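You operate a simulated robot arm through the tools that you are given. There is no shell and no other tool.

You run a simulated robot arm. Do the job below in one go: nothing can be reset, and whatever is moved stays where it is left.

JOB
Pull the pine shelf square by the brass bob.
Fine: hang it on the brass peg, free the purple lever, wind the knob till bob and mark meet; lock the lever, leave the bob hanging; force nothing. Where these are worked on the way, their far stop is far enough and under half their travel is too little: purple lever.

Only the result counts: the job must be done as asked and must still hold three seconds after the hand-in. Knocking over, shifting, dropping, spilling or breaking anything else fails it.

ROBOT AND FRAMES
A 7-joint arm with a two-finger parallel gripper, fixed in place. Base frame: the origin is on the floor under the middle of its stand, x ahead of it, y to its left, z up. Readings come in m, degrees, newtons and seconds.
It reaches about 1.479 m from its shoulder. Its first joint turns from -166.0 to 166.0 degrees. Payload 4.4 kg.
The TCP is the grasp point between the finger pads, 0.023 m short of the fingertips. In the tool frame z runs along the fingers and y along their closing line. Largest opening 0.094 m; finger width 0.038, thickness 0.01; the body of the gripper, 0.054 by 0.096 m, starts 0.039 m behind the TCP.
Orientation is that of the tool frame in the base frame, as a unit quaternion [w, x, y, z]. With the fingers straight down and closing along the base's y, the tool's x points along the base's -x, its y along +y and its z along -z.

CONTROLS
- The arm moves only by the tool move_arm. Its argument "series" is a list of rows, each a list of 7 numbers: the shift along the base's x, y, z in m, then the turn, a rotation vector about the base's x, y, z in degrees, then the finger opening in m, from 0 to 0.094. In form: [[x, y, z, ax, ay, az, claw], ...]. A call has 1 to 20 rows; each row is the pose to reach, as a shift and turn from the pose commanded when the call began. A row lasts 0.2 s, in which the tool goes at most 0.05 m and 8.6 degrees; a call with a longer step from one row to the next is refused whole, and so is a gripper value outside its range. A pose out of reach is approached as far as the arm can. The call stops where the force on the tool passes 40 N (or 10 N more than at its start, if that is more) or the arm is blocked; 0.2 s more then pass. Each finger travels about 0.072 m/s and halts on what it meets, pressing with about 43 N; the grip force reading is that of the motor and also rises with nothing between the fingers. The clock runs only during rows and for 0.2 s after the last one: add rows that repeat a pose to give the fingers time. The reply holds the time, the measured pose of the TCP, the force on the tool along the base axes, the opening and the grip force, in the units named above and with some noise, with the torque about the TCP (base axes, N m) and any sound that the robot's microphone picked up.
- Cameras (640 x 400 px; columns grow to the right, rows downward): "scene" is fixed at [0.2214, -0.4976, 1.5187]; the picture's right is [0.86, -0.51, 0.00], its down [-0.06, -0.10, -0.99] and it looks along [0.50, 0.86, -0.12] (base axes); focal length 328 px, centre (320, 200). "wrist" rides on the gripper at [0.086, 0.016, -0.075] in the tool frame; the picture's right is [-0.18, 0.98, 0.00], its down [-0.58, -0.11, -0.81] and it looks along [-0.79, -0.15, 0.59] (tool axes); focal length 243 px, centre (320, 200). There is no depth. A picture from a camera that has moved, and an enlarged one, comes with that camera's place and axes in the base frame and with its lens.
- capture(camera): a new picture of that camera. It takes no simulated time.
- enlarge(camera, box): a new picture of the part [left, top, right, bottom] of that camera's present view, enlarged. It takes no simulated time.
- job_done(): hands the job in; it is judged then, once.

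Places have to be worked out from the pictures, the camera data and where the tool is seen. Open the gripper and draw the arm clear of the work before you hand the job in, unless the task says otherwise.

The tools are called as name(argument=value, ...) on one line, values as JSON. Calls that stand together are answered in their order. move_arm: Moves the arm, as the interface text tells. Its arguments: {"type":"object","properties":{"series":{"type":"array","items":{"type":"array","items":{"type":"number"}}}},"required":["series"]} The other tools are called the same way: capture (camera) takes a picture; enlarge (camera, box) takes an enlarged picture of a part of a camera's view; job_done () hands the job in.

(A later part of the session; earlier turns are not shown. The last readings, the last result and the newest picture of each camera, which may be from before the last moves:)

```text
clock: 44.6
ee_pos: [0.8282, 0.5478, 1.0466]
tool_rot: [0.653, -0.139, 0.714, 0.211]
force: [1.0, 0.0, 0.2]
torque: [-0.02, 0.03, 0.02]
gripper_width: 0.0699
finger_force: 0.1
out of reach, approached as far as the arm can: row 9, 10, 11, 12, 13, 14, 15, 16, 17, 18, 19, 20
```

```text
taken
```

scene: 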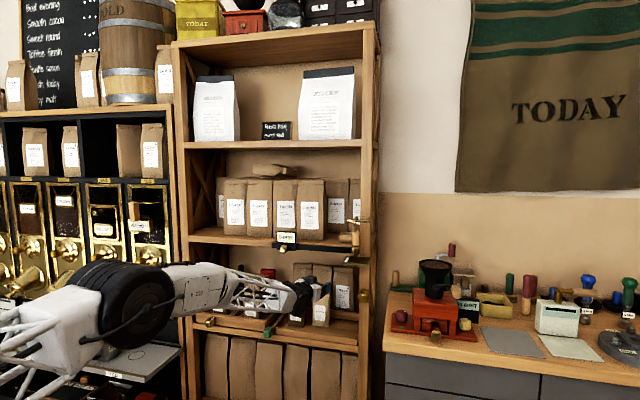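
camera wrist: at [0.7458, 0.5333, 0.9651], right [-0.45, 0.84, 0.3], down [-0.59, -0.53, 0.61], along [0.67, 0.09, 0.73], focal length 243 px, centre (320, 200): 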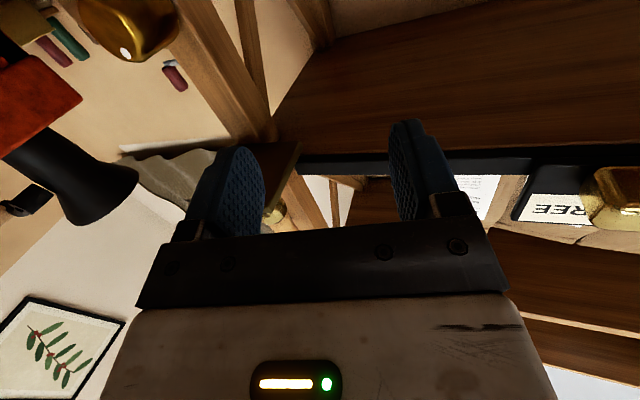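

The travel hit a wrist singularity, with the fingers level and the forearm aligned. I'm clear of everything, so I'll tilt the fingers back down to 60° to restore wrist freedom while backing off, facing the shelf squarely.

move_arm(series=[[0.0, -0.025, 0.01, -4.28, 3.48, 3.56, 0.07], [0.004, -0.05, 0.017, -8.56, 6.96, 7.12, 0.07], [0.009, -0.075, 0.023, -12.84, 10.44, 10.68, 0.07], [0.014, -0.1, 0.028, -17.12, 13.92, 14.24, 0.07], [0.0203, -0.1235, 0.033, -21.4, 17.4, 17.8, 0.07]])

capture(camera="wrist")

capture(camera="scene")

```text
clock: 45.8
ee_pos: [0.846, 0.4245, 1.0745]
tool_rot: [0.46, -0.329, 0.802, 0.194]
force: [0.2, 0.2, -0.8]
torque: [0.0, -0.07, 0.01]
gripper_width: 0.0701
finger_force: 0.2
out of reach, approached as far as the arm can: row 1, 2, 3
```

```text
taken
camera wrist: at [0.7581, 0.3606, 1.0359], right [-0.63, 0.76, 0.17], down [-0.21, -0.37, 0.91], along [0.75, 0.53, 0.39], focal length 243 px, centre (320, 200)
```

wrist: 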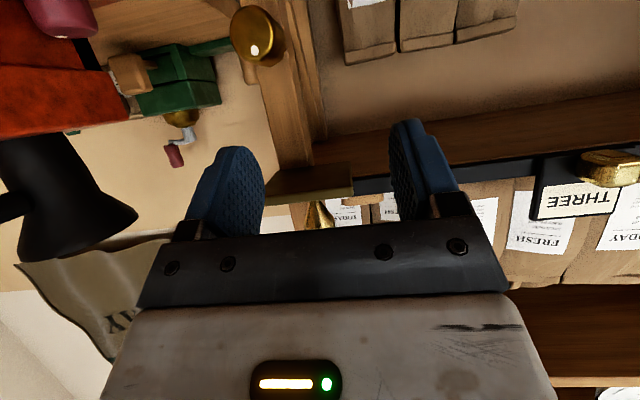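

```text
taken
```

scene: 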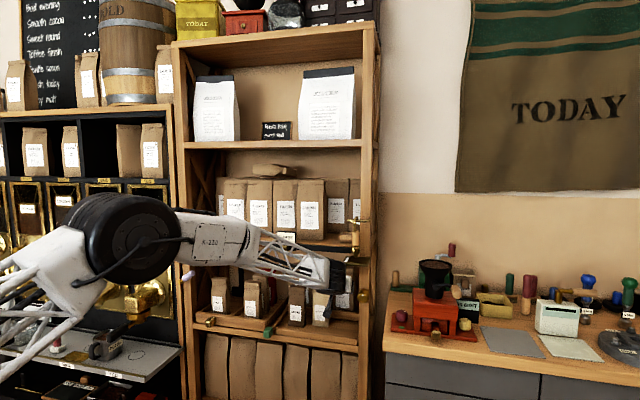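

Recovered to the intended pose, and the knob is in view. I'll enlarge it to get its position.

enlarge(camera="wrist", box=[200, 0, 328, 80])

enlarge(camera="scene", box=[330, 265, 394, 305])

enlarge(camera="scene", box=[320, 225, 400, 275])

```text
5.00 times, centred on (264, 40) of wrist
camera zoom: at [0.7581, 0.3606, 1.0359], right [-0.63, 0.76, 0.17], down [-0.21, -0.37, 0.91], along [0.75, 0.53, 0.39], focal length 1213 px, centre (600, 1000)
```

zoom: 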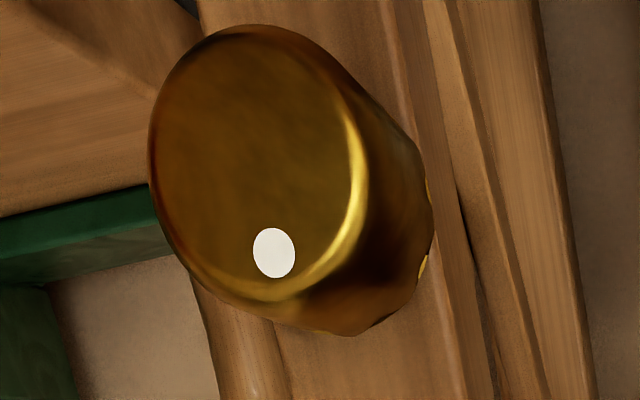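

```text
10.00 times, centred on (362, 285) of scene
camera zoom: at [0.2214, -0.4976, 1.5187], right [0.86, -0.51, 0.0], down [-0.06, -0.1, -0.99], along [0.5, 0.86, -0.12], focal length 3277 px, centre (-100, -650)
```

zoom: 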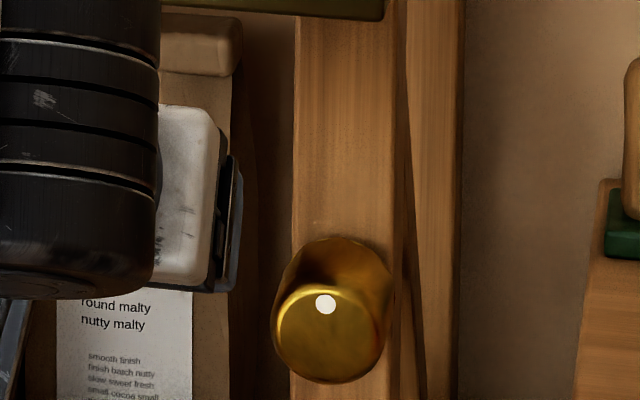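

```text
8.00 times, centred on (360, 250) of scene
camera zoom: at [0.2214, -0.4976, 1.5187], right [0.86, -0.51, 0.0], down [-0.06, -0.1, -0.99], along [0.5, 0.86, -0.12], focal length 2622 px, centre (0, -200)
```

zoom: 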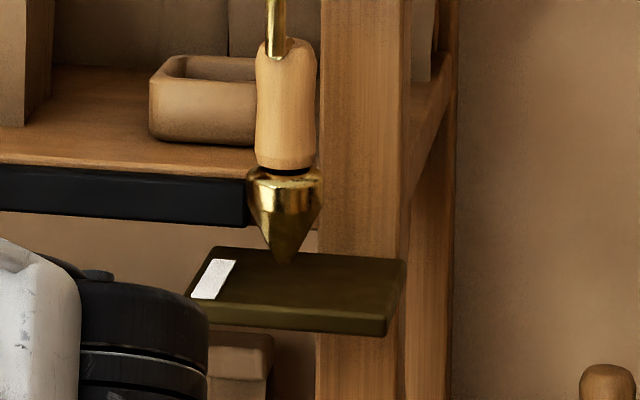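

Knob face centre: (0.9964, 0.489, 0.9745), diameter about 45 mm, white dot at the top. I'll line up on its axis about 13 cm out.

move_arm(series=[[0.015, -0.005, -0.025, 0, 0, 0, 0.07], [0.03, -0.01, -0.05, 0, 0, 0, 0.07], [0.045, -0.015, -0.075, 0, 0, 0, 0.07], [0.0629, -0.0205, -0.105, 0, 0, 0, 0.07], [0.0629, -0.0205, -0.105, 0, 0, 0, 0.07]])

capture(camera="wrist")

enlarge(camera="scene", box=[300, 240, 428, 320])

```text
clock: 47.0
ee_pos: [0.9099, 0.4034, 0.9686]
tool_rot: [0.461, -0.331, 0.8, 0.192]
force: [-0.1, 0.0, 0.0]
torque: [0.0, -0.01, 0.0]
gripper_width: 0.0701
finger_force: 0.0
```

```text
taken
camera wrist: at [0.822, 0.3398, 0.9306], right [-0.63, 0.76, 0.16], down [-0.21, -0.37, 0.91], along [0.75, 0.54, 0.39], focal length 243 px, centre (320, 200)
```

wrist: 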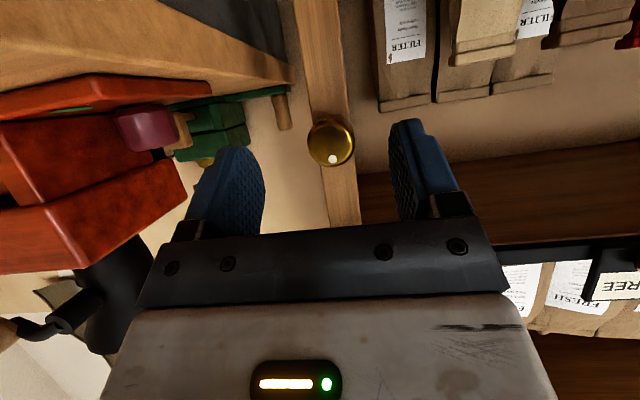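

```text
5.00 times, centred on (364, 280) of scene
camera zoom: at [0.2214, -0.4976, 1.5187], right [0.86, -0.51, 0.0], down [-0.06, -0.1, -0.99], along [0.5, 0.86, -0.12], focal length 1639 px, centre (100, -200)
```

zoom: 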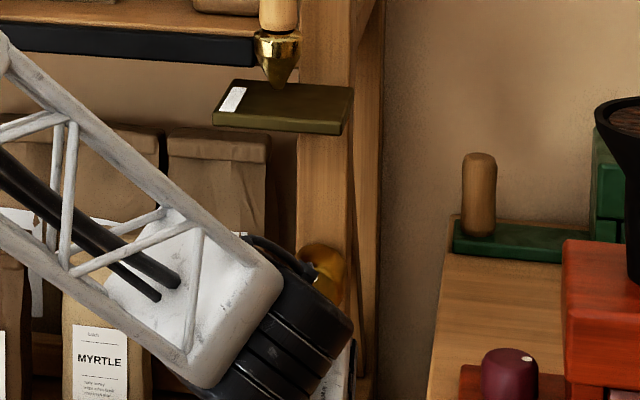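

Lateral alignment is within 1 mm; I need to rise about 5 mm. I'll advance along the knob axis so the pads straddle it, staying 1 cm short of the post.

move_arm(series=[[0.015, 0.015, 0.0049, 0, 0, 0, 0.07], [0.033, 0.033, 0.0049, 0, 0, 0, 0.07], [0.052, 0.0515, 0.0049, 0, 0, 0, 0.07], [0.07, 0.069, 0.0049, 0, 0, 0, 0.07], [0.083, 0.082, 0.0049, 0, 0, 0, 0.07], [0.092, 0.0909, 0.0049, 0, 0, 0, 0.07]])

capture(camera="wrist")

enlarge(camera="scene", box=[300, 230, 428, 310])

```text
clock: 48.4
ee_pos: [1.0039, 0.4959, 0.9737]
tool_rot: [0.462, -0.331, 0.8, 0.192]
force: [0.2, -0.3, 0.7]
torque: [0.01, 0.02, -0.06]
gripper_width: 0.0702
finger_force: 0.1
```

```text
taken
camera wrist: at [0.9149, 0.4318, 0.9359], right [-0.63, 0.76, 0.16], down [-0.21, -0.37, 0.91], along [0.75, 0.54, 0.39], focal length 243 px, centre (320, 200)
```

wrist: 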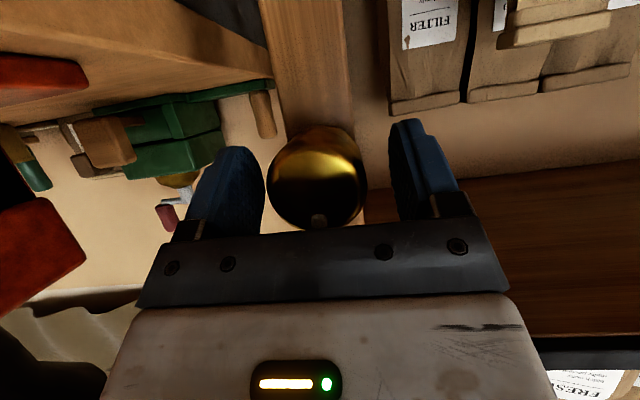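

```text
5.00 times, centred on (364, 270) of scene
camera zoom: at [0.2214, -0.4976, 1.5187], right [0.86, -0.51, 0.0], down [-0.06, -0.1, -0.99], along [0.5, 0.86, -0.12], focal length 1639 px, centre (100, -150)
```

zoom: 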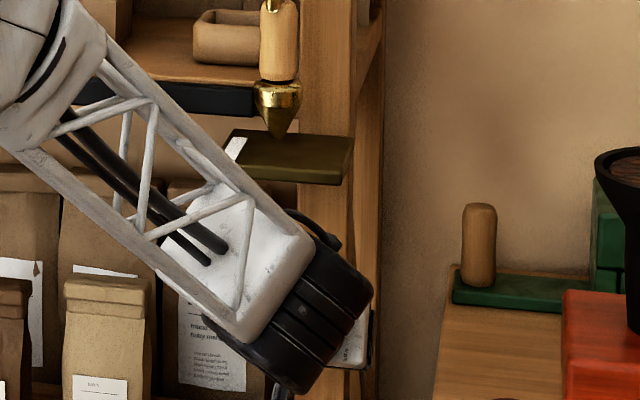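

The knob is centred between the pads. I'll close on it.

move_arm(series=[[0, 0, 0, 0, 0, 0, 0.055], [0, 0, 0, 0, 0, 0, 0.04], [0, 0, 0, 0, 0, 0, 0.03], [0, 0, 0, 0, 0, 0, 0.03]])

capture(camera="wrist")

```text
clock: 49.4
ee_pos: [1.0032, 0.4948, 0.9744]
tool_rot: [0.461, -0.33, 0.801, 0.191]
force: [23.1, -9.9, -1.0]
torque: [-0.23, 0.23, 0.6]
gripper_width: 0.0455
finger_force: 45.4
```

```text
taken
camera wrist: at [0.9155, 0.4307, 0.9357], right [-0.63, 0.76, 0.16], down [-0.21, -0.37, 0.91], along [0.75, 0.54, 0.39], focal length 243 px, centre (320, 200)
```

wrist: 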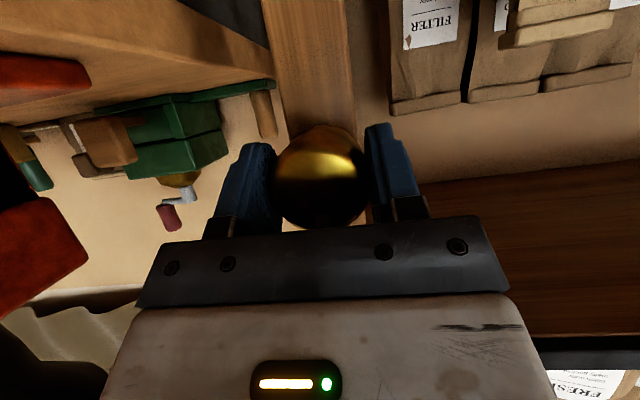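

The grip shows about 23 N of side force, so the hand is a few millimetres too far left. I'll shift right in small steps to relieve it.

move_arm(series=[[0.0015, -0.0015, 0, 0, 0, 0, 0.03], [0.0028, -0.0028, 0, 0, 0, 0, 0.03]])

```text
clock: 50.0
ee_pos: [1.002, 0.4937, 0.975]
tool_rot: [0.462, -0.332, 0.8, 0.193]
force: [-24.2, 7.2, 7.1]
torque: [-0.38, 0.34, -1.02]
gripper_width: 0.0457
finger_force: 45.3
```

That overshot, so the neutral point is midway. I'll come back half of it.

move_arm(series=[[-0.0014, 0.0014, 0, 0, 0, 0, 0.03], [-0.0014, 0.0014, 0, 0, 0, 0, 0.03]])

enlarge(camera="scene", box=[320, 225, 400, 275])

```text
clock: 50.6
ee_pos: [1.0038, 0.4948, 0.9747]
tool_rot: [0.462, -0.331, 0.8, 0.193]
force: [-3.8, 17.0, 6.7]
torque: [0.18, -0.22, -0.26]
gripper_width: 0.0459
finger_force: 44.0
```

```text
8.00 times, centred on (360, 250) of scene
camera zoom: at [0.2214, -0.4976, 1.5187], right [0.86, -0.51, 0.0], down [-0.06, -0.1, -0.99], along [0.5, 0.86, -0.12], focal length 2622 px, centre (0, -200)
```

zoom: 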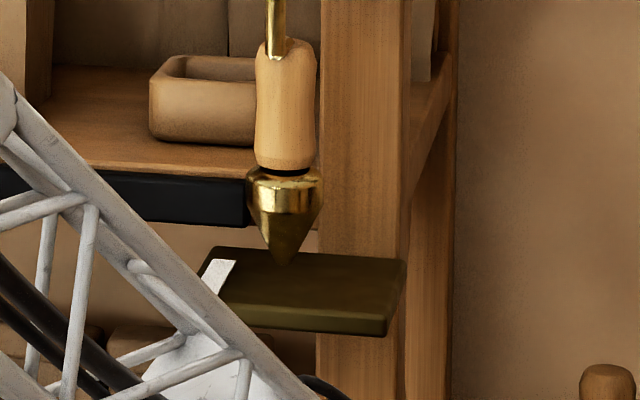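

There is still about 15 N of side force. I'll trim another millimetre to neutralise it before turning.

move_arm(series=[[-0.0001, 0.0013, 0.0005, 0, 0, 0, 0.03], [-0.0001, 0.0013, 0.0005, 0, 0, 0, 0.03]])

```text
clock: 51.2
ee_pos: [1.0029, 0.4942, 0.9741]
tool_rot: [0.461, -0.331, 0.8, 0.192]
force: [-10.4, 0.1, 3.0]
torque: [-0.06, 0.02, 1.44]
gripper_width: 0.0457
finger_force: 44.8
```

The side load is small now. I'll turn the knob 16° clockwise (as seen from the front) as a trial and compare bob and mark.

move_arm(series=[[0, 0, 0, 2.83, 2.83, 0, 0.03], [0, 0, 0, 5.66, 5.66, 0, 0.03], [0, 0, 0, 8.49, 8.49, 0, 0.03], [0, 0, 0, 11.31, 11.31, 0, 0.03]])

enlarge(camera="scene", box=[320, 225, 400, 275])

capture(camera="wrist")

```text
clock: 52.2
ee_pos: [1.0021, 0.4944, 0.9739]
tool_rot: [0.41, -0.264, 0.819, 0.302]
force: [-3.3, -1.5, -4.6]
torque: [0.56, -0.58, 0.78]
gripper_width: 0.0459
finger_force: 45.1
```

```text
8.00 times, centred on (360, 250) of scene
camera zoom: at [0.2214, -0.4976, 1.5187], right [0.86, -0.51, 0.0], down [-0.06, -0.1, -0.99], along [0.5, 0.86, -0.12], focal length 2622 px, centre (0, -200)
```

zoom: 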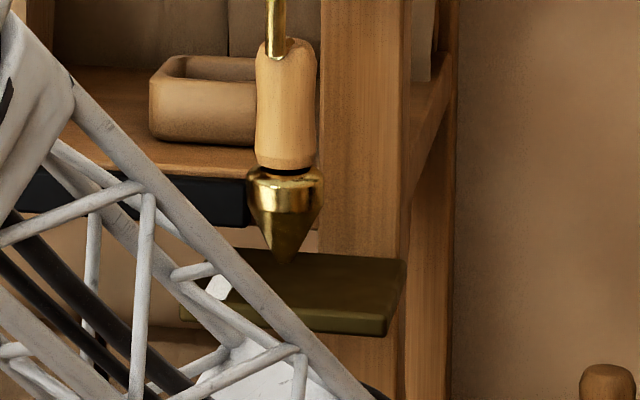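

```text
taken
camera wrist: at [0.9086, 0.4377, 0.9417], right [-0.57, 0.7, 0.43], down [-0.04, -0.54, 0.84], along [0.82, 0.46, 0.33], focal length 243 px, centre (320, 200)
```

wrist: 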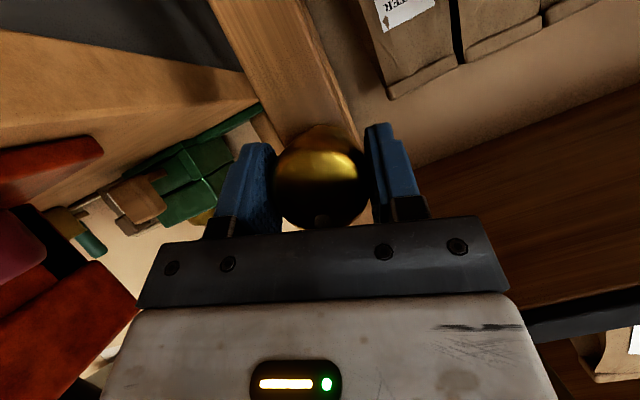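

The knob turned with the hand at low torque. I'll take a higher zoom baseline of bob tip and plate, then turn further and compare.

enlarge(camera="scene", box=[338, 245, 378, 270])

move_arm(series=[[0, 0, 0, 2.83, 2.83, 0, 0.03], [0, 0, 0, 5.66, 5.66, 0, 0.03], [0, 0, 0, 8.49, 8.49, 0, 0.03], [0, 0, 0, 11.31, 11.31, 0, 0.03], [0, 0, 0, 14.14, 14.14, 0, 0.03]])

enlarge(camera="scene", box=[338, 245, 378, 270])

capture(camera="wrist")

```text
16.00 times, centred on (358, 258) of scene
camera zoom: at [0.2214, -0.4976, 1.5187], right [0.86, -0.51, 0.0], down [-0.06, -0.1, -0.99], along [0.5, 0.86, -0.12], focal length 5244 px, centre (-288, -720)
```

zoom: 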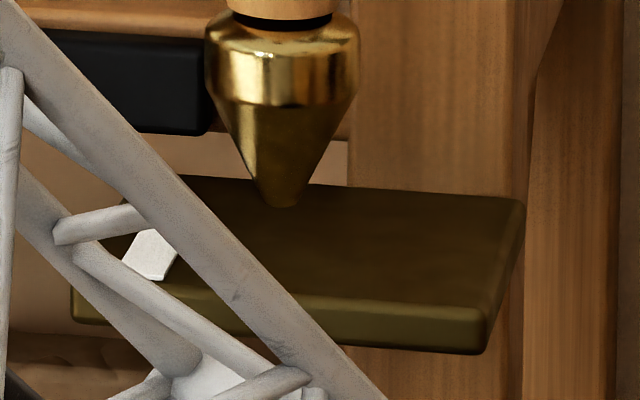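

```text
clock: 53.4
ee_pos: [1.0031, 0.4941, 0.9759]
tool_rot: [0.336, -0.171, 0.82, 0.43]
force: [-13.1, -4.6, -0.7]
torque: [0.23, -0.2, 0.37]
gripper_width: 0.046
finger_force: 44.7
```

```text
16.00 times, centred on (358, 258) of scene
camera zoom: at [0.2214, -0.4976, 1.5187], right [0.86, -0.51, 0.0], down [-0.06, -0.1, -0.99], along [0.5, 0.86, -0.12], focal length 5244 px, centre (-288, -720)
```

zoom: 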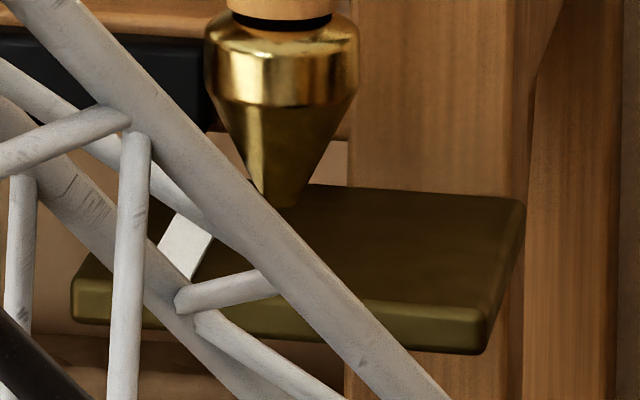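

```text
taken
camera wrist: at [0.902, 0.4444, 0.9526], right [-0.43, 0.56, 0.71], down [0.15, -0.73, 0.67], along [0.89, 0.39, 0.23], focal length 243 px, centre (320, 200)
```

wrist: 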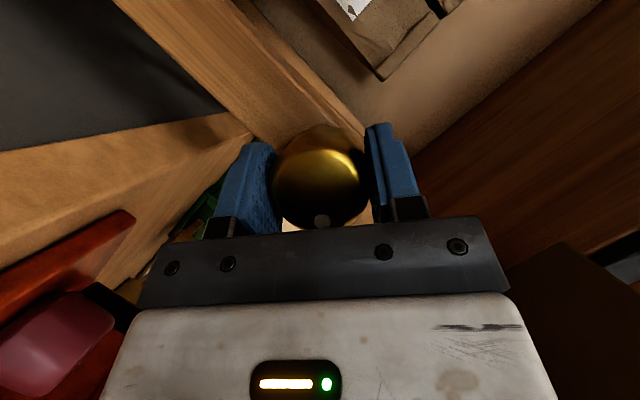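

The white mark slid right along the plate (about 1.4 px per degree at this zoom) toward the bob, so clockwise is the right direction. I estimate about 77° more. I'll open, swing the hand back counter-clockwise around the knob, and re-grip.

move_arm(series=[[0, 0, 0, 0, 0, 0, 0.05], [0, 0, 0, 0, 0, 0, 0.07], [0, 0, 0, 0, 0, 0, 0.07], [0, 0, 0, -5.73, -5.73, 0, 0.07], [0, 0, 0, -11.46, -11.46, 0, 0.07], [0, 0, 0, -17.18, -17.18, 0, 0.07], [0, 0, 0, -22.91, -22.91, 0, 0.07], [0, 0, 0, -28.64, -28.64, 0, 0.07]])

capture(camera="wrist")

enlarge(camera="scene", box=[338, 245, 378, 270])

```text
clock: 55.2
ee_pos: [1.0042, 0.4949, 0.9746]
tool_rot: [0.475, -0.349, 0.792, 0.16]
force: [0.4, 0.3, -0.1]
torque: [-0.02, -0.01, -0.02]
gripper_width: 0.07
finger_force: 0.0
```

```text
taken
camera wrist: at [0.9176, 0.4289, 0.9351], right [-0.64, 0.77, 0.08], down [-0.26, -0.31, 0.91], along [0.73, 0.56, 0.4], focal length 243 px, centre (320, 200)
```

wrist: 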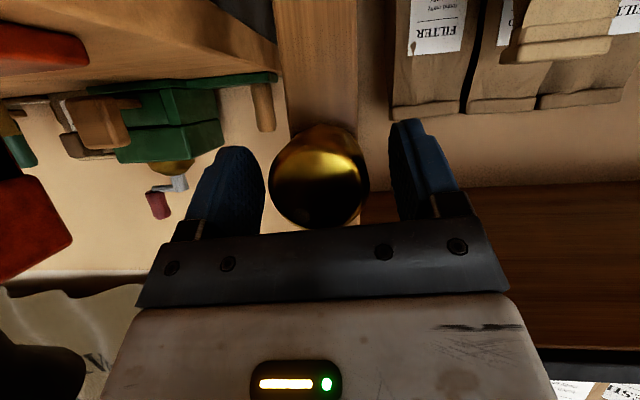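

```text
16.00 times, centred on (358, 258) of scene
camera zoom: at [0.2214, -0.4976, 1.5187], right [0.86, -0.51, 0.0], down [-0.06, -0.1, -0.99], along [0.5, 0.86, -0.12], focal length 5244 px, centre (-288, -720)
```

zoom: 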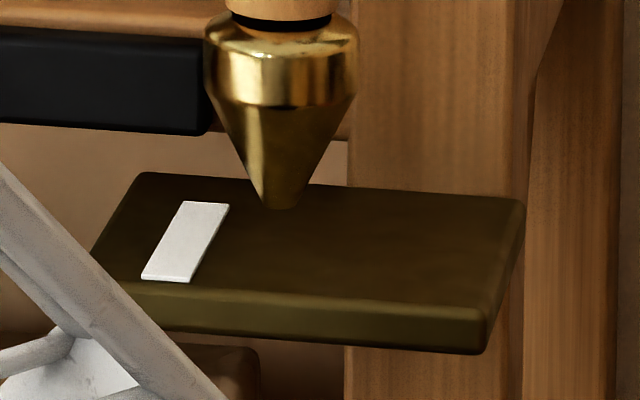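

The mark moved cleanly by 46 px for 36°; about 78° more is needed. I'll keep swinging the open hand back to about −45°.

move_arm(series=[[0, 0, 0, -5.73, -5.73, 0, 0.07], [0, 0, 0, -11.46, -11.46, 0, 0.07], [0, 0, 0, -17.18, -17.18, 0, 0.07], [0, 0, 0, -22.91, -22.91, 0, 0.07], [0, 0, 0, -28.64, -28.64, 0, 0.07], [0, 0, 0, -28.64, -28.64, 0, 0.07]])

capture(camera="wrist")

```text
clock: 56.6
ee_pos: [1.0015, 0.4941, 0.9756]
tool_rot: [0.553, -0.482, 0.667, -0.13]
force: [0.4, -0.7, 0.3]
torque: [0.0, -0.04, -0.01]
gripper_width: 0.0701
finger_force: 0.1
```

```text
taken
camera wrist: at [0.9376, 0.409, 0.9356], right [-0.51, 0.64, -0.58], down [-0.69, 0.11, 0.72], along [0.52, 0.76, 0.38], focal length 243 px, centre (320, 200)
```

wrist: 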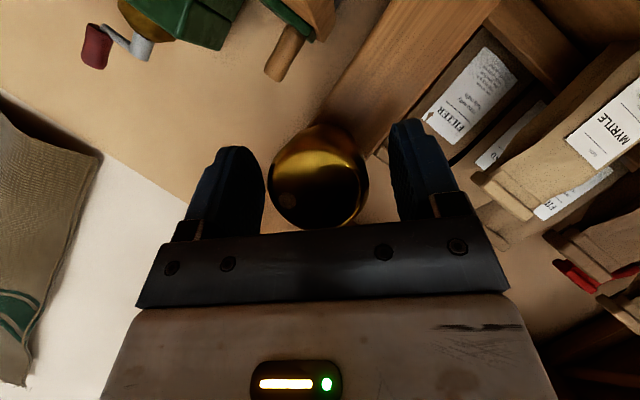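

At −45° with the knob centred. I'll close again and check the side load.

move_arm(series=[[0, 0, 0, 0, 0, 0, 0.055], [0, 0, 0, 0, 0, 0, 0.045], [0, 0, 0, 0, 0, 0, 0.03], [0, 0, 0, 0, 0, 0, 0.03]])

```text
clock: 57.6
ee_pos: [1.004, 0.495, 0.9756]
tool_rot: [0.554, -0.483, 0.666, -0.129]
force: [4.8, -3.9, 4.1]
torque: [-0.47, 0.42, 0.46]
gripper_width: 0.0456
finger_force: 45.2
```

Side load is small. I'll wind clockwise 40° and check.

move_arm(series=[[0, 0, 0, 5.66, 5.66, 0, 0.03], [0, 0, 0, 11.31, 11.31, 0, 0.03], [0, 0, 0, 16.97, 16.97, 0, 0.03], [0, 0, 0, 22.63, 22.63, 0, 0.03], [0, 0, 0, 28.28, 28.28, 0, 0.03]])

enlarge(camera="scene", box=[338, 245, 378, 270])

capture(camera="wrist")

```text
clock: 58.8
ee_pos: [1.0029, 0.4945, 0.9752]
tool_rot: [0.475, -0.352, 0.791, 0.157]
force: [12.3, -11.4, 5.4]
torque: [-0.31, 0.25, 0.83]
gripper_width: 0.0455
finger_force: 44.8
```

```text
16.00 times, centred on (358, 258) of scene
camera zoom: at [0.2214, -0.4976, 1.5187], right [0.86, -0.51, 0.0], down [-0.06, -0.1, -0.99], along [0.5, 0.86, -0.12], focal length 5244 px, centre (-288, -720)
```

zoom: 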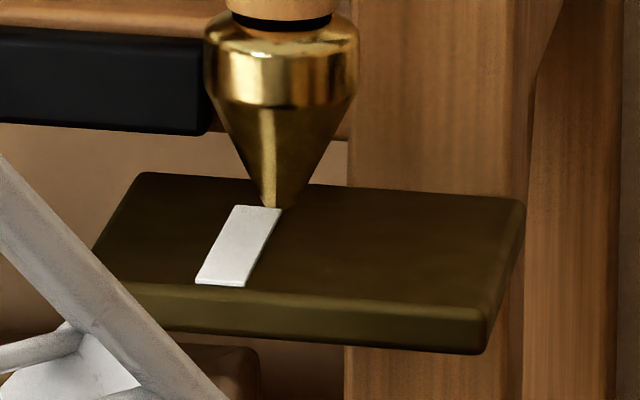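

```text
taken
camera wrist: at [0.9181, 0.4284, 0.9348], right [-0.64, 0.77, 0.07], down [-0.27, -0.31, 0.91], along [0.72, 0.56, 0.4], focal length 243 px, centre (320, 200)
```

wrist: 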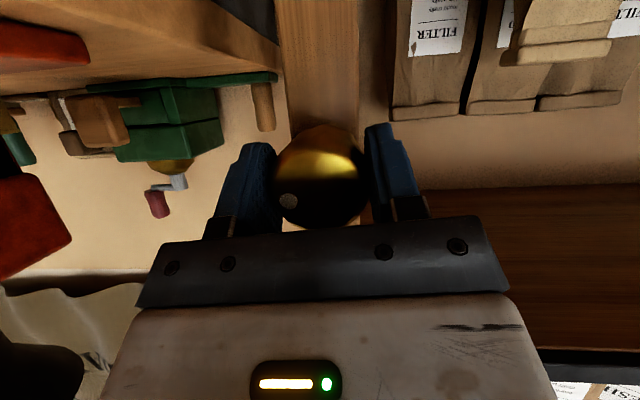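

The mark advanced another 53 px. About 35° remain; let me zoom in on the tip to find its exact plumb line.

enlarge(camera="scene", box=[346, 248, 366, 260.5])

enlarge(camera="scene", box=[340, 205, 372, 225])

```text
16.00 times, centred on (356, 254) of scene
camera zoom: at [0.2214, -0.4976, 1.5187], right [0.86, -0.51, 0.0], down [-0.06, -0.1, -0.99], along [0.5, 0.86, -0.12], focal length 5244 px, centre (-256, -668)
```

zoom: 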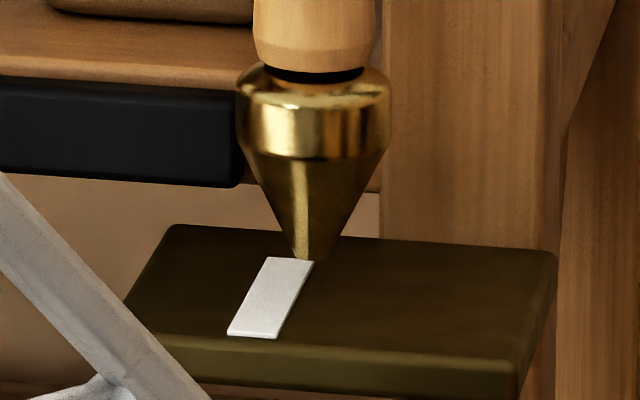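

```text
16.00 times, centred on (356, 215) of scene
camera zoom: at [0.2214, -0.4976, 1.5187], right [0.86, -0.51, 0.0], down [-0.06, -0.1, -0.99], along [0.5, 0.86, -0.12], focal length 5244 px, centre (-256, -40)
```

zoom: 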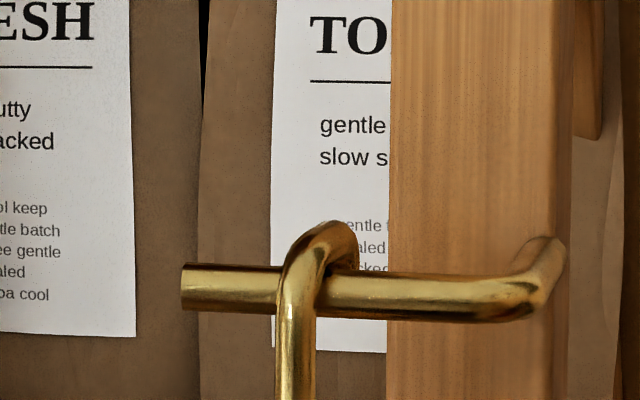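

The bob's axis is at l≈−0.329 and the mark's centre at l≈−0.3185, so about 10 mm (32°) remains. I'll wind 32° more.

move_arm(series=[[0, 0, 0, 5.66, 5.66, 0, 0.03], [0, 0, 0, 11.31, 11.31, 0, 0.03], [0, 0, 0, 16.97, 16.97, 0, 0.03], [0, 0, 0, 22.63, 22.63, 0, 0.03], [0, 0, 0, 22.63, 22.63, 0, 0.03]])

enlarge(camera="scene", box=[346, 248, 366, 260.5])

```text
clock: 60.0
ee_pos: [1.0037, 0.4952, 0.9741]
tool_rot: [0.371, -0.214, 0.823, 0.373]
force: [-7.7, -22.4, 4.9]
torque: [-0.27, 0.27, 0.63]
gripper_width: 0.0457
finger_force: 44.9
```

```text
16.00 times, centred on (356, 254) of scene
camera zoom: at [0.2214, -0.4976, 1.5187], right [0.86, -0.51, 0.0], down [-0.06, -0.1, -0.99], along [0.5, 0.86, -0.12], focal length 5244 px, centre (-256, -668)
```

zoom: 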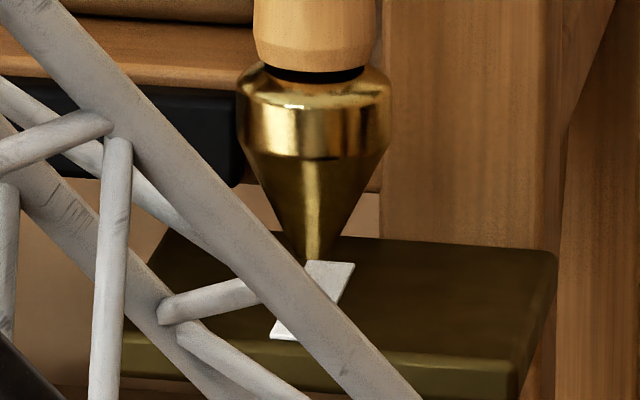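

By this view the mark's centre line now passes under the bob tip, within about 1 mm. I'll release the knob and back off to check from directly in front.

move_arm(series=[[0, 0, 0, 0, 0, 0, 0.05], [0, 0, 0, 0, 0, 0, 0.07], [0, 0, 0, 0, 0, 0, 0.07], [-0.012, -0.012, 0, 0, 0, 0, 0.07], [-0.03, -0.03, 0, 0, 0, 0, 0.07], [-0.05, -0.05, 0, 0, 0, 0, 0.07], [-0.07, -0.07, 0, -5.3, -5.3, 0, 0.07], [-0.09, -0.09, 0, -10.6, -10.6, 0, 0.07], [-0.1, -0.1, 0.02, -15.9, -15.9, 0, 0.07], [-0.11, -0.11, 0.04, -19.1, -19.1, 0, 0.07]])

enlarge(camera="scene", box=[338, 245, 378, 270])

capture(camera="wrist")

```text
clock: 62.2
ee_pos: [0.8927, 0.3846, 1.0142]
tool_rot: [0.461, -0.331, 0.801, 0.191]
force: [0.8, -0.6, -0.3]
torque: [0.0, -0.01, 0.01]
gripper_width: 0.07
finger_force: 0.0
```

```text
16.00 times, centred on (358, 258) of scene
camera zoom: at [0.2214, -0.4976, 1.5187], right [0.86, -0.51, 0.0], down [-0.06, -0.1, -0.99], along [0.5, 0.86, -0.12], focal length 5244 px, centre (-288, -720)
```

zoom: 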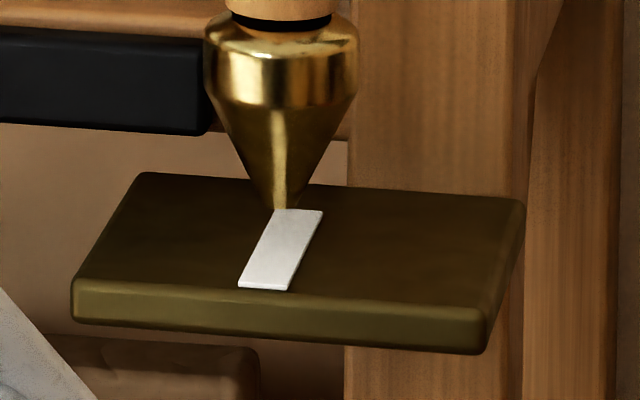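

```text
taken
camera wrist: at [0.8051, 0.3204, 0.975], right [-0.63, 0.76, 0.16], down [-0.21, -0.36, 0.91], along [0.75, 0.54, 0.39], focal length 243 px, centre (320, 200)
```

wrist: 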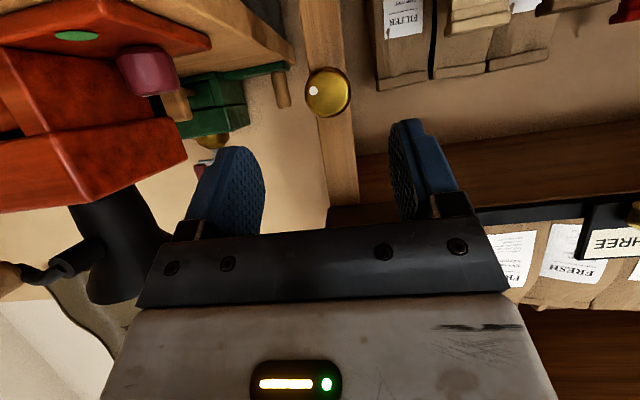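

From the scene camera the mark's centre lies exactly at the bob's plumb point. I'll confirm with the wrist camera directly in front, at the bob's lateral position.

move_arm(series=[[-0.006, -0.0006, 0.035, -4.24, 4.24, 0, 0.07], [-0.012, -0.0012, 0.07, -8.48, 8.48, 0, 0.07], [-0.017, -0.0018, 0.105, -12.72, 12.72, 0, 0.07], [-0.02, -0.0024, 0.14, -16.96, 16.96, 0, 0.07], [-0.0226, -0.0028, 0.176, -21.2, 21.2, 0, 0.07], [-0.0226, -0.0028, 0.176, -21.2, 21.2, 0, 0.07]])

capture(camera="wrist")

```text
clock: 63.6
ee_pos: [0.8687, 0.3822, 1.1906]
tool_rot: [0.237, -0.369, 0.893, 0.1]
force: [0.6, -0.6, -0.6]
torque: [-0.01, -0.01, -0.01]
gripper_width: 0.0699
finger_force: 0.1
```

```text
taken
camera wrist: at [0.7788, 0.3154, 1.2112], right [-0.58, 0.81, 0.09], down [0.15, -0.01, 0.99], along [0.8, 0.59, -0.12], focal length 243 px, centre (320, 200)
```

wrist: 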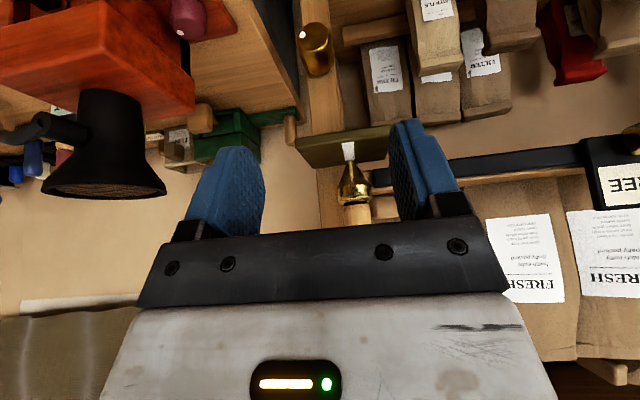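

enlarge(camera="wrist", box=[308, 125, 388, 175])

enlarge(camera="wrist", box=[332, 135, 364, 155])

```text
8.00 times, centred on (348, 150) of wrist
camera zoom: at [0.7788, 0.3154, 1.2112], right [-0.58, 0.81, 0.09], down [0.15, -0.01, 0.99], along [0.8, 0.59, -0.12], focal length 1941 px, centre (96, 600)
```

zoom: 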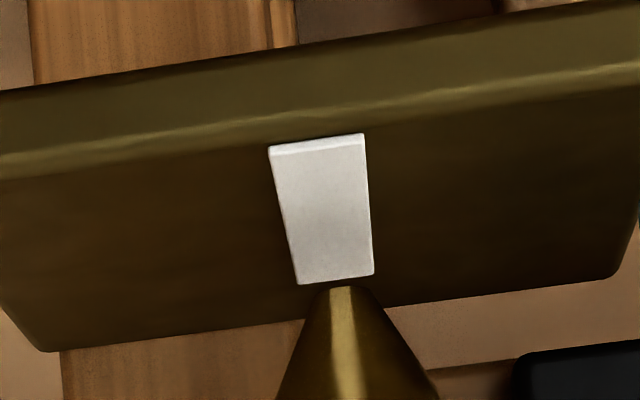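

```text
16.00 times, centred on (348, 145) of wrist
camera zoom: at [0.7788, 0.3154, 1.2112], right [-0.58, 0.81, 0.09], down [0.15, -0.01, 0.99], along [0.8, 0.59, -0.12], focal length 3882 px, centre (-128, 1080)
```

zoom: 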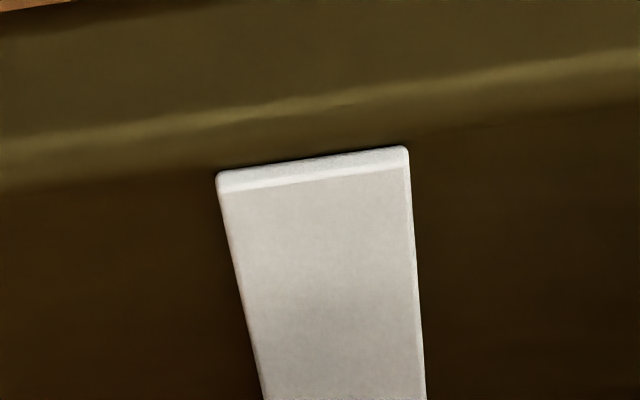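

From the front, the bob is at l≈−0.329 and the mark's centre line at l≈−0.330, within 1 mm on a 12 mm wide stripe. They meet. Now I'll go back along the shelf front to lock the lever.

move_arm(series=[[-0.0272, 0.0304, -0.0065, 1.06, -1.06, 0, 0.07], [-0.0543, 0.0608, -0.013, 2.12, -2.12, 0, 0.07], [-0.0815, 0.0912, -0.0195, 3.18, -3.18, 0, 0.07], [-0.1087, 0.1215, -0.026, 4.24, -4.24, 0, 0.07], [-0.1359, 0.1519, -0.0325, 5.3, -5.3, 0, 0.07], [-0.163, 0.1823, -0.039, 6.36, -6.36, 0, 0.07], [-0.1902, 0.2127, -0.0455, 7.42, -7.42, 0, 0.07], [-0.2174, 0.2431, -0.052, 8.48, -8.48, 0, 0.07], [-0.2445, 0.2735, -0.0585, 9.54, -9.54, 0, 0.07], [-0.2717, 0.3039, -0.065, 10.6, -10.6, 0, 0.07], [-0.2989, 0.3342, -0.0715, 11.66, -11.66, 0, 0.07], [-0.326, 0.3646, -0.078, 12.72, -12.72, 0, 0.07], [-0.3532, 0.395, -0.0845, 13.78, -13.78, 0, 0.07], [-0.3804, 0.4254, -0.091, 14.84, -14.84, 0, 0.07], [-0.4076, 0.4558, -0.0975, 15.9, -15.9, 0, 0.07], [-0.4347, 0.4862, -0.104, 16.96, -16.96, 0, 0.07], [-0.4619, 0.5165, -0.1105, 18.02, -18.02, 0, 0.07], [-0.4891, 0.5469, -0.117, 19.08, -19.08, 0, 0.07], [-0.5162, 0.5773, -0.1235, 20.14, -20.14, 0, 0.07], [-0.5434, 0.6077, -0.13, 21.2, -21.2, 0, 0.07]])

capture(camera="wrist")

capture(camera="scene")

```text
clock: 67.8
ee_pos: [0.3289, 0.9891, 1.0615]
tool_rot: [0.461, -0.33, 0.801, 0.191]
force: [0.4, 0.6, 0.5]
torque: [0.0, -0.01, -0.02]
gripper_width: 0.0701
finger_force: 0.0
out of reach, approached as far as the arm can: row 5, 6, 7, 8, 9
```

```text
taken
camera wrist: at [0.2399, 0.9258, 1.0233], right [-0.63, 0.76, 0.16], down [-0.21, -0.37, 0.91], along [0.75, 0.54, 0.39], focal length 243 px, centre (320, 200)
```

wrist: 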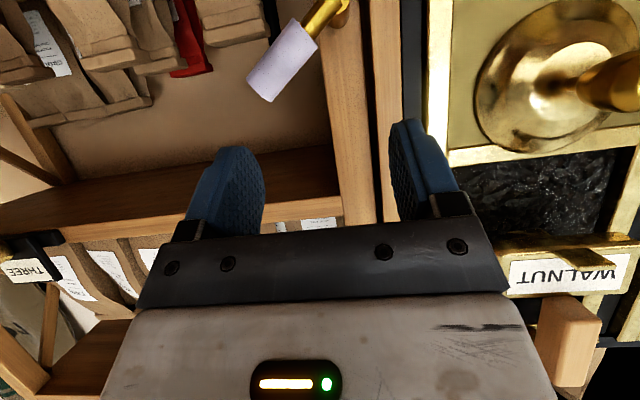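

```text
taken
```

scene: 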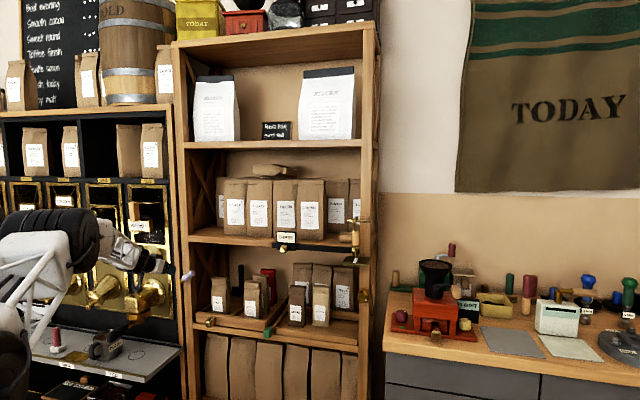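

I'm back near the lever, which still sits at its far stop. I'll level the fingers while lining up in front of it.

move_arm(series=[[0.0044, -0.0016, -0.021, 5.3, -5.3, 0, 0.08], [0.0088, -0.0031, -0.042, 10.6, -10.6, 0, 0.08], [0.0132, -0.0047, -0.063, 15.9, -15.9, 0, 0.08], [0.0176, -0.0062, -0.084, 21.2, -21.2, 0, 0.08], [0.0176, -0.0062, -0.084, 21.2, -21.2, 0, 0.08]])

enlarge(camera="scene", box=[130, 245, 226, 305])

enlarge(camera="scene", box=[330, 200, 394, 280])

capture(camera="wrist")

```text
clock: 69.0
ee_pos: [0.3446, 0.9836, 0.9768]
tool_rot: [0.653, -0.27, 0.653, 0.272]
force: [0.9, 0.4, 0.4]
torque: [-0.01, -0.01, 0.0]
gripper_width: 0.08
finger_force: 0.2
```

```text
6.67 times, centred on (178, 275) of scene
camera zoom: at [0.2214, -0.4976, 1.5187], right [0.86, -0.51, 0.0], down [-0.06, -0.1, -0.99], along [0.5, 0.86, -0.12], focal length 2185 px, centre (1267, -300)
```

zoom: 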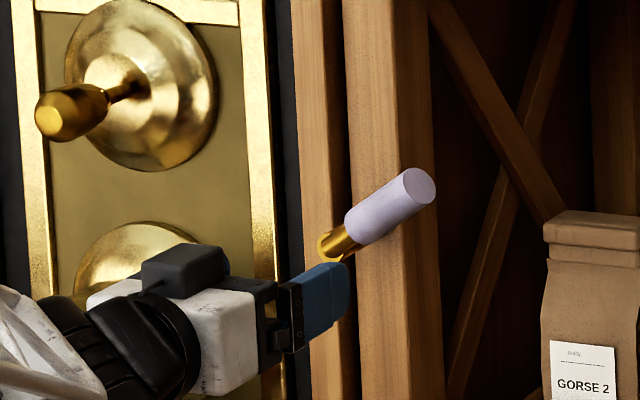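

```text
5.00 times, centred on (362, 240) of scene
camera zoom: at [0.2214, -0.4976, 1.5187], right [0.86, -0.51, 0.0], down [-0.06, -0.1, -0.99], along [0.5, 0.86, -0.12], focal length 1639 px, centre (110, 0)
```

zoom: 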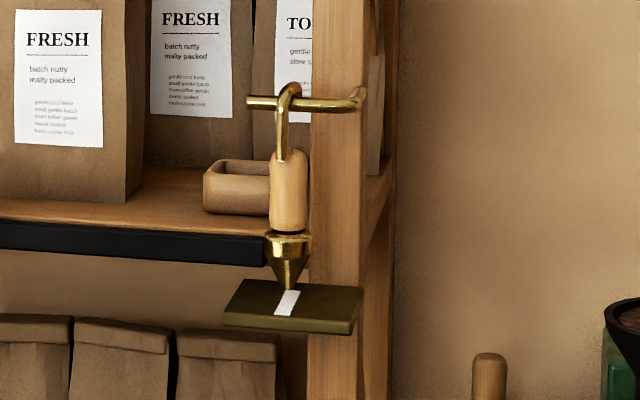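

```text
taken
camera wrist: at [0.2802, 0.9432, 0.8891], right [-0.7, 0.69, 0.19], down [-0.49, -0.65, 0.58], along [0.52, 0.31, 0.79], focal length 243 px, centre (320, 200)
```

wrist: 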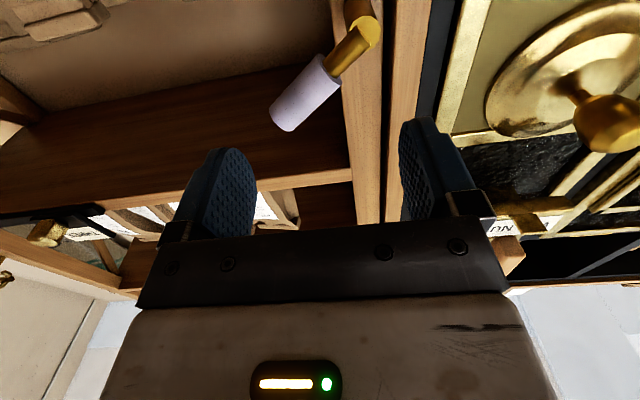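

Lever measured at about 55°, hub at l≈0.487, z≈0.957; bob and mark are undisturbed. I'll roll the hand 30° so the open fingers straddle the lever grip through its whole swing.

move_arm(series=[[0, 0, 0.002, 5.3, 5.3, 0, 0.08], [-0.0005, 0.0005, 0.004, 10.6, 10.6, 0, 0.08], [-0.001, 0.001, 0.006, 15.9, 15.9, 0, 0.08], [-0.001, 0.001, 0.0067, 21.2, 21.2, 0, 0.08], [-0.001, 0.001, 0.0067, 21.2, 21.2, 0, 0.08]])

capture(camera="wrist")

```text
clock: 70.2
ee_pos: [0.343, 0.9849, 0.9837]
tool_rot: [0.56, -0.093, 0.701, 0.432]
force: [0.5, 0.6, 0.2]
torque: [-0.01, 0.02, 0.0]
gripper_width: 0.0799
finger_force: 0.0
```

```text
taken
camera wrist: at [0.2504, 0.9729, 0.9157], right [-0.54, 0.54, 0.65], down [-0.3, -0.84, 0.45], along [0.79, 0.05, 0.61], focal length 243 px, centre (320, 200)
```

wrist: 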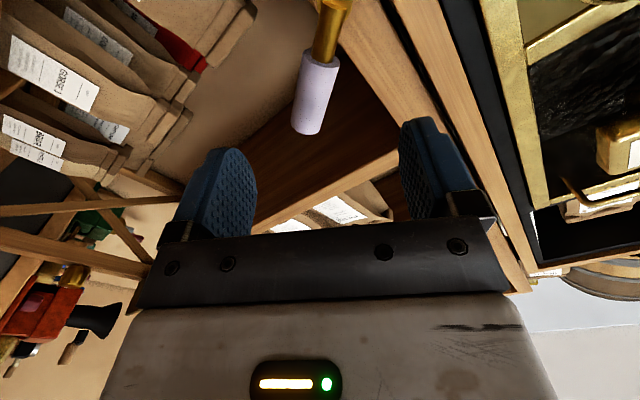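

The grip is between the fingers. I'll advance straight in.

move_arm(series=[[0.016, 0.016, 0, 0, 0, 0, 0.08], [0.032, 0.032, 0, 0, 0, 0, 0.08], [0.048, 0.048, 0, 0, 0, 0, 0.08], [0.061, 0.061, 0, 0, 0, 0, 0.08], [0.0728, 0.0728, 0, 0, 0, 0, 0.08]])

capture(camera="wrist")

enlarge(camera="scene", box=[130, 245, 226, 305])

```text
clock: 71.4
ee_pos: [0.4164, 1.0558, 0.9835]
tool_rot: [0.561, -0.093, 0.701, 0.431]
force: [0.4, 0.4, 0.6]
torque: [-0.01, -0.02, -0.02]
gripper_width: 0.08
finger_force: 0.2
```

```text
taken
camera wrist: at [0.3238, 1.0459, 0.9157], right [-0.54, 0.54, 0.65], down [-0.3, -0.84, 0.45], along [0.79, 0.05, 0.61], focal length 243 px, centre (320, 200)
```

wrist: 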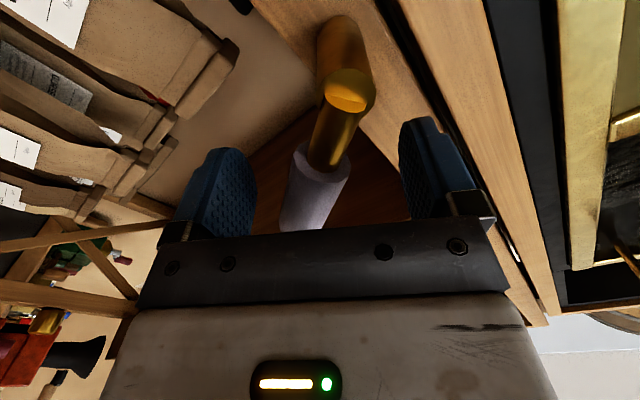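

```text
6.67 times, centred on (178, 275) of scene
camera zoom: at [0.2214, -0.4976, 1.5187], right [0.86, -0.51, 0.0], down [-0.06, -0.1, -0.99], along [0.5, 0.86, -0.12], focal length 2185 px, centre (1267, -300)
```

zoom: 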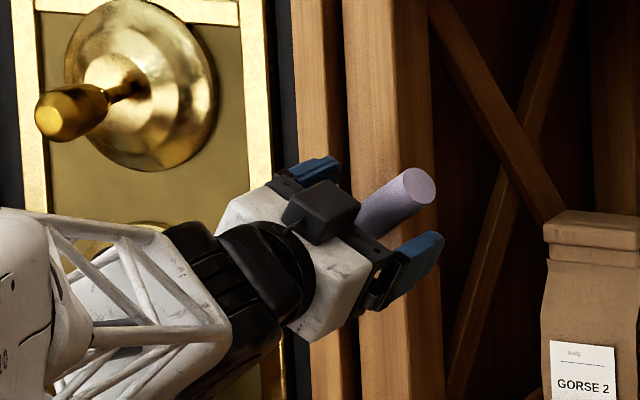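

The grip is caged. I'll swing the lever back up along its arc, first to about 40°, watching the force.

move_arm(series=[[-0.0077, 0.0077, 0.0055, 0, 0, 0, 0.08], [-0.0088, 0.0088, 0.0122, 0, 0, 0, 0.08], [-0.0106, 0.0106, 0.0188, 0, 0, 0, 0.08], [-0.0124, 0.0124, 0.0254, 0, 0, 0, 0.08]])

capture(camera="wrist")

```text
clock: 72.4
ee_pos: [0.405, 1.0696, 1.0083]
tool_rot: [0.561, -0.093, 0.701, 0.431]
force: [-0.2, 0.9, 0.1]
torque: [-0.02, -0.03, 0.0]
gripper_width: 0.0805
finger_force: 0.5
```

```text
taken
camera wrist: at [0.311, 1.0582, 0.9407], right [-0.54, 0.54, 0.65], down [-0.3, -0.84, 0.45], along [0.79, 0.05, 0.61], focal length 243 px, centre (320, 200)
```

wrist: 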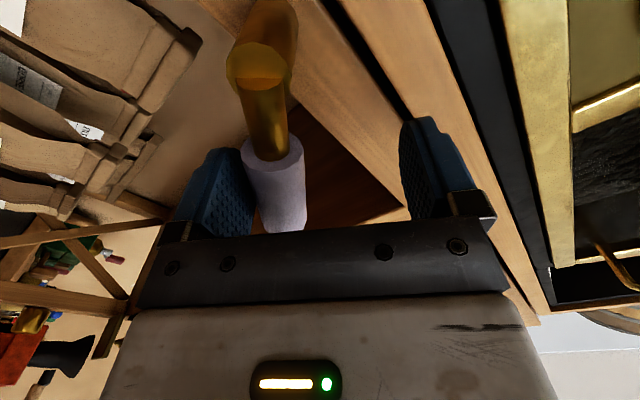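

The lever follows with almost no force. Continuing to about 15°.

move_arm(series=[[-0.0026, 0.0026, 0.0066, 0, 0, 0, 0.08], [-0.0052, 0.0052, 0.0132, 0, 0, 0, 0.08], [-0.0071, 0.0071, 0.0166, 0, 0, 0, 0.08], [-0.0089, 0.0089, 0.0198, 0, 0, 0, 0.08], [-0.0112, 0.0112, 0.0226, 0, 0, 0, 0.08]])

capture(camera="wrist")

enlarge(camera="scene", box=[130, 245, 226, 305])

```text
clock: 73.6
ee_pos: [0.3936, 1.0809, 1.0313]
tool_rot: [0.561, -0.093, 0.7, 0.432]
force: [2.5, -1.8, 0.7]
torque: [-0.04, -0.07, 0.01]
gripper_width: 0.0808
finger_force: 0.7
```

```text
taken
camera wrist: at [0.2999, 1.0695, 0.9638], right [-0.54, 0.54, 0.65], down [-0.3, -0.84, 0.45], along [0.79, 0.05, 0.61], focal length 243 px, centre (320, 200)
```

wrist: 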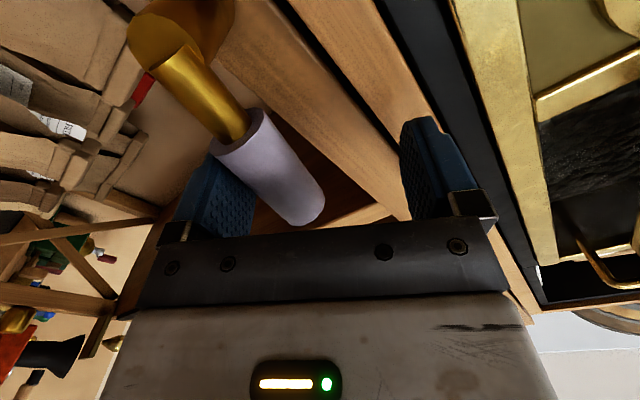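

```text
6.67 times, centred on (178, 275) of scene
camera zoom: at [0.2214, -0.4976, 1.5187], right [0.86, -0.51, 0.0], down [-0.06, -0.1, -0.99], along [0.5, 0.86, -0.12], focal length 2185 px, centre (1267, -300)
```

zoom: 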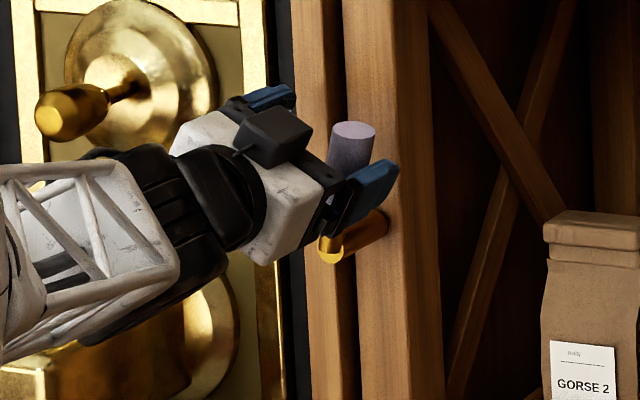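

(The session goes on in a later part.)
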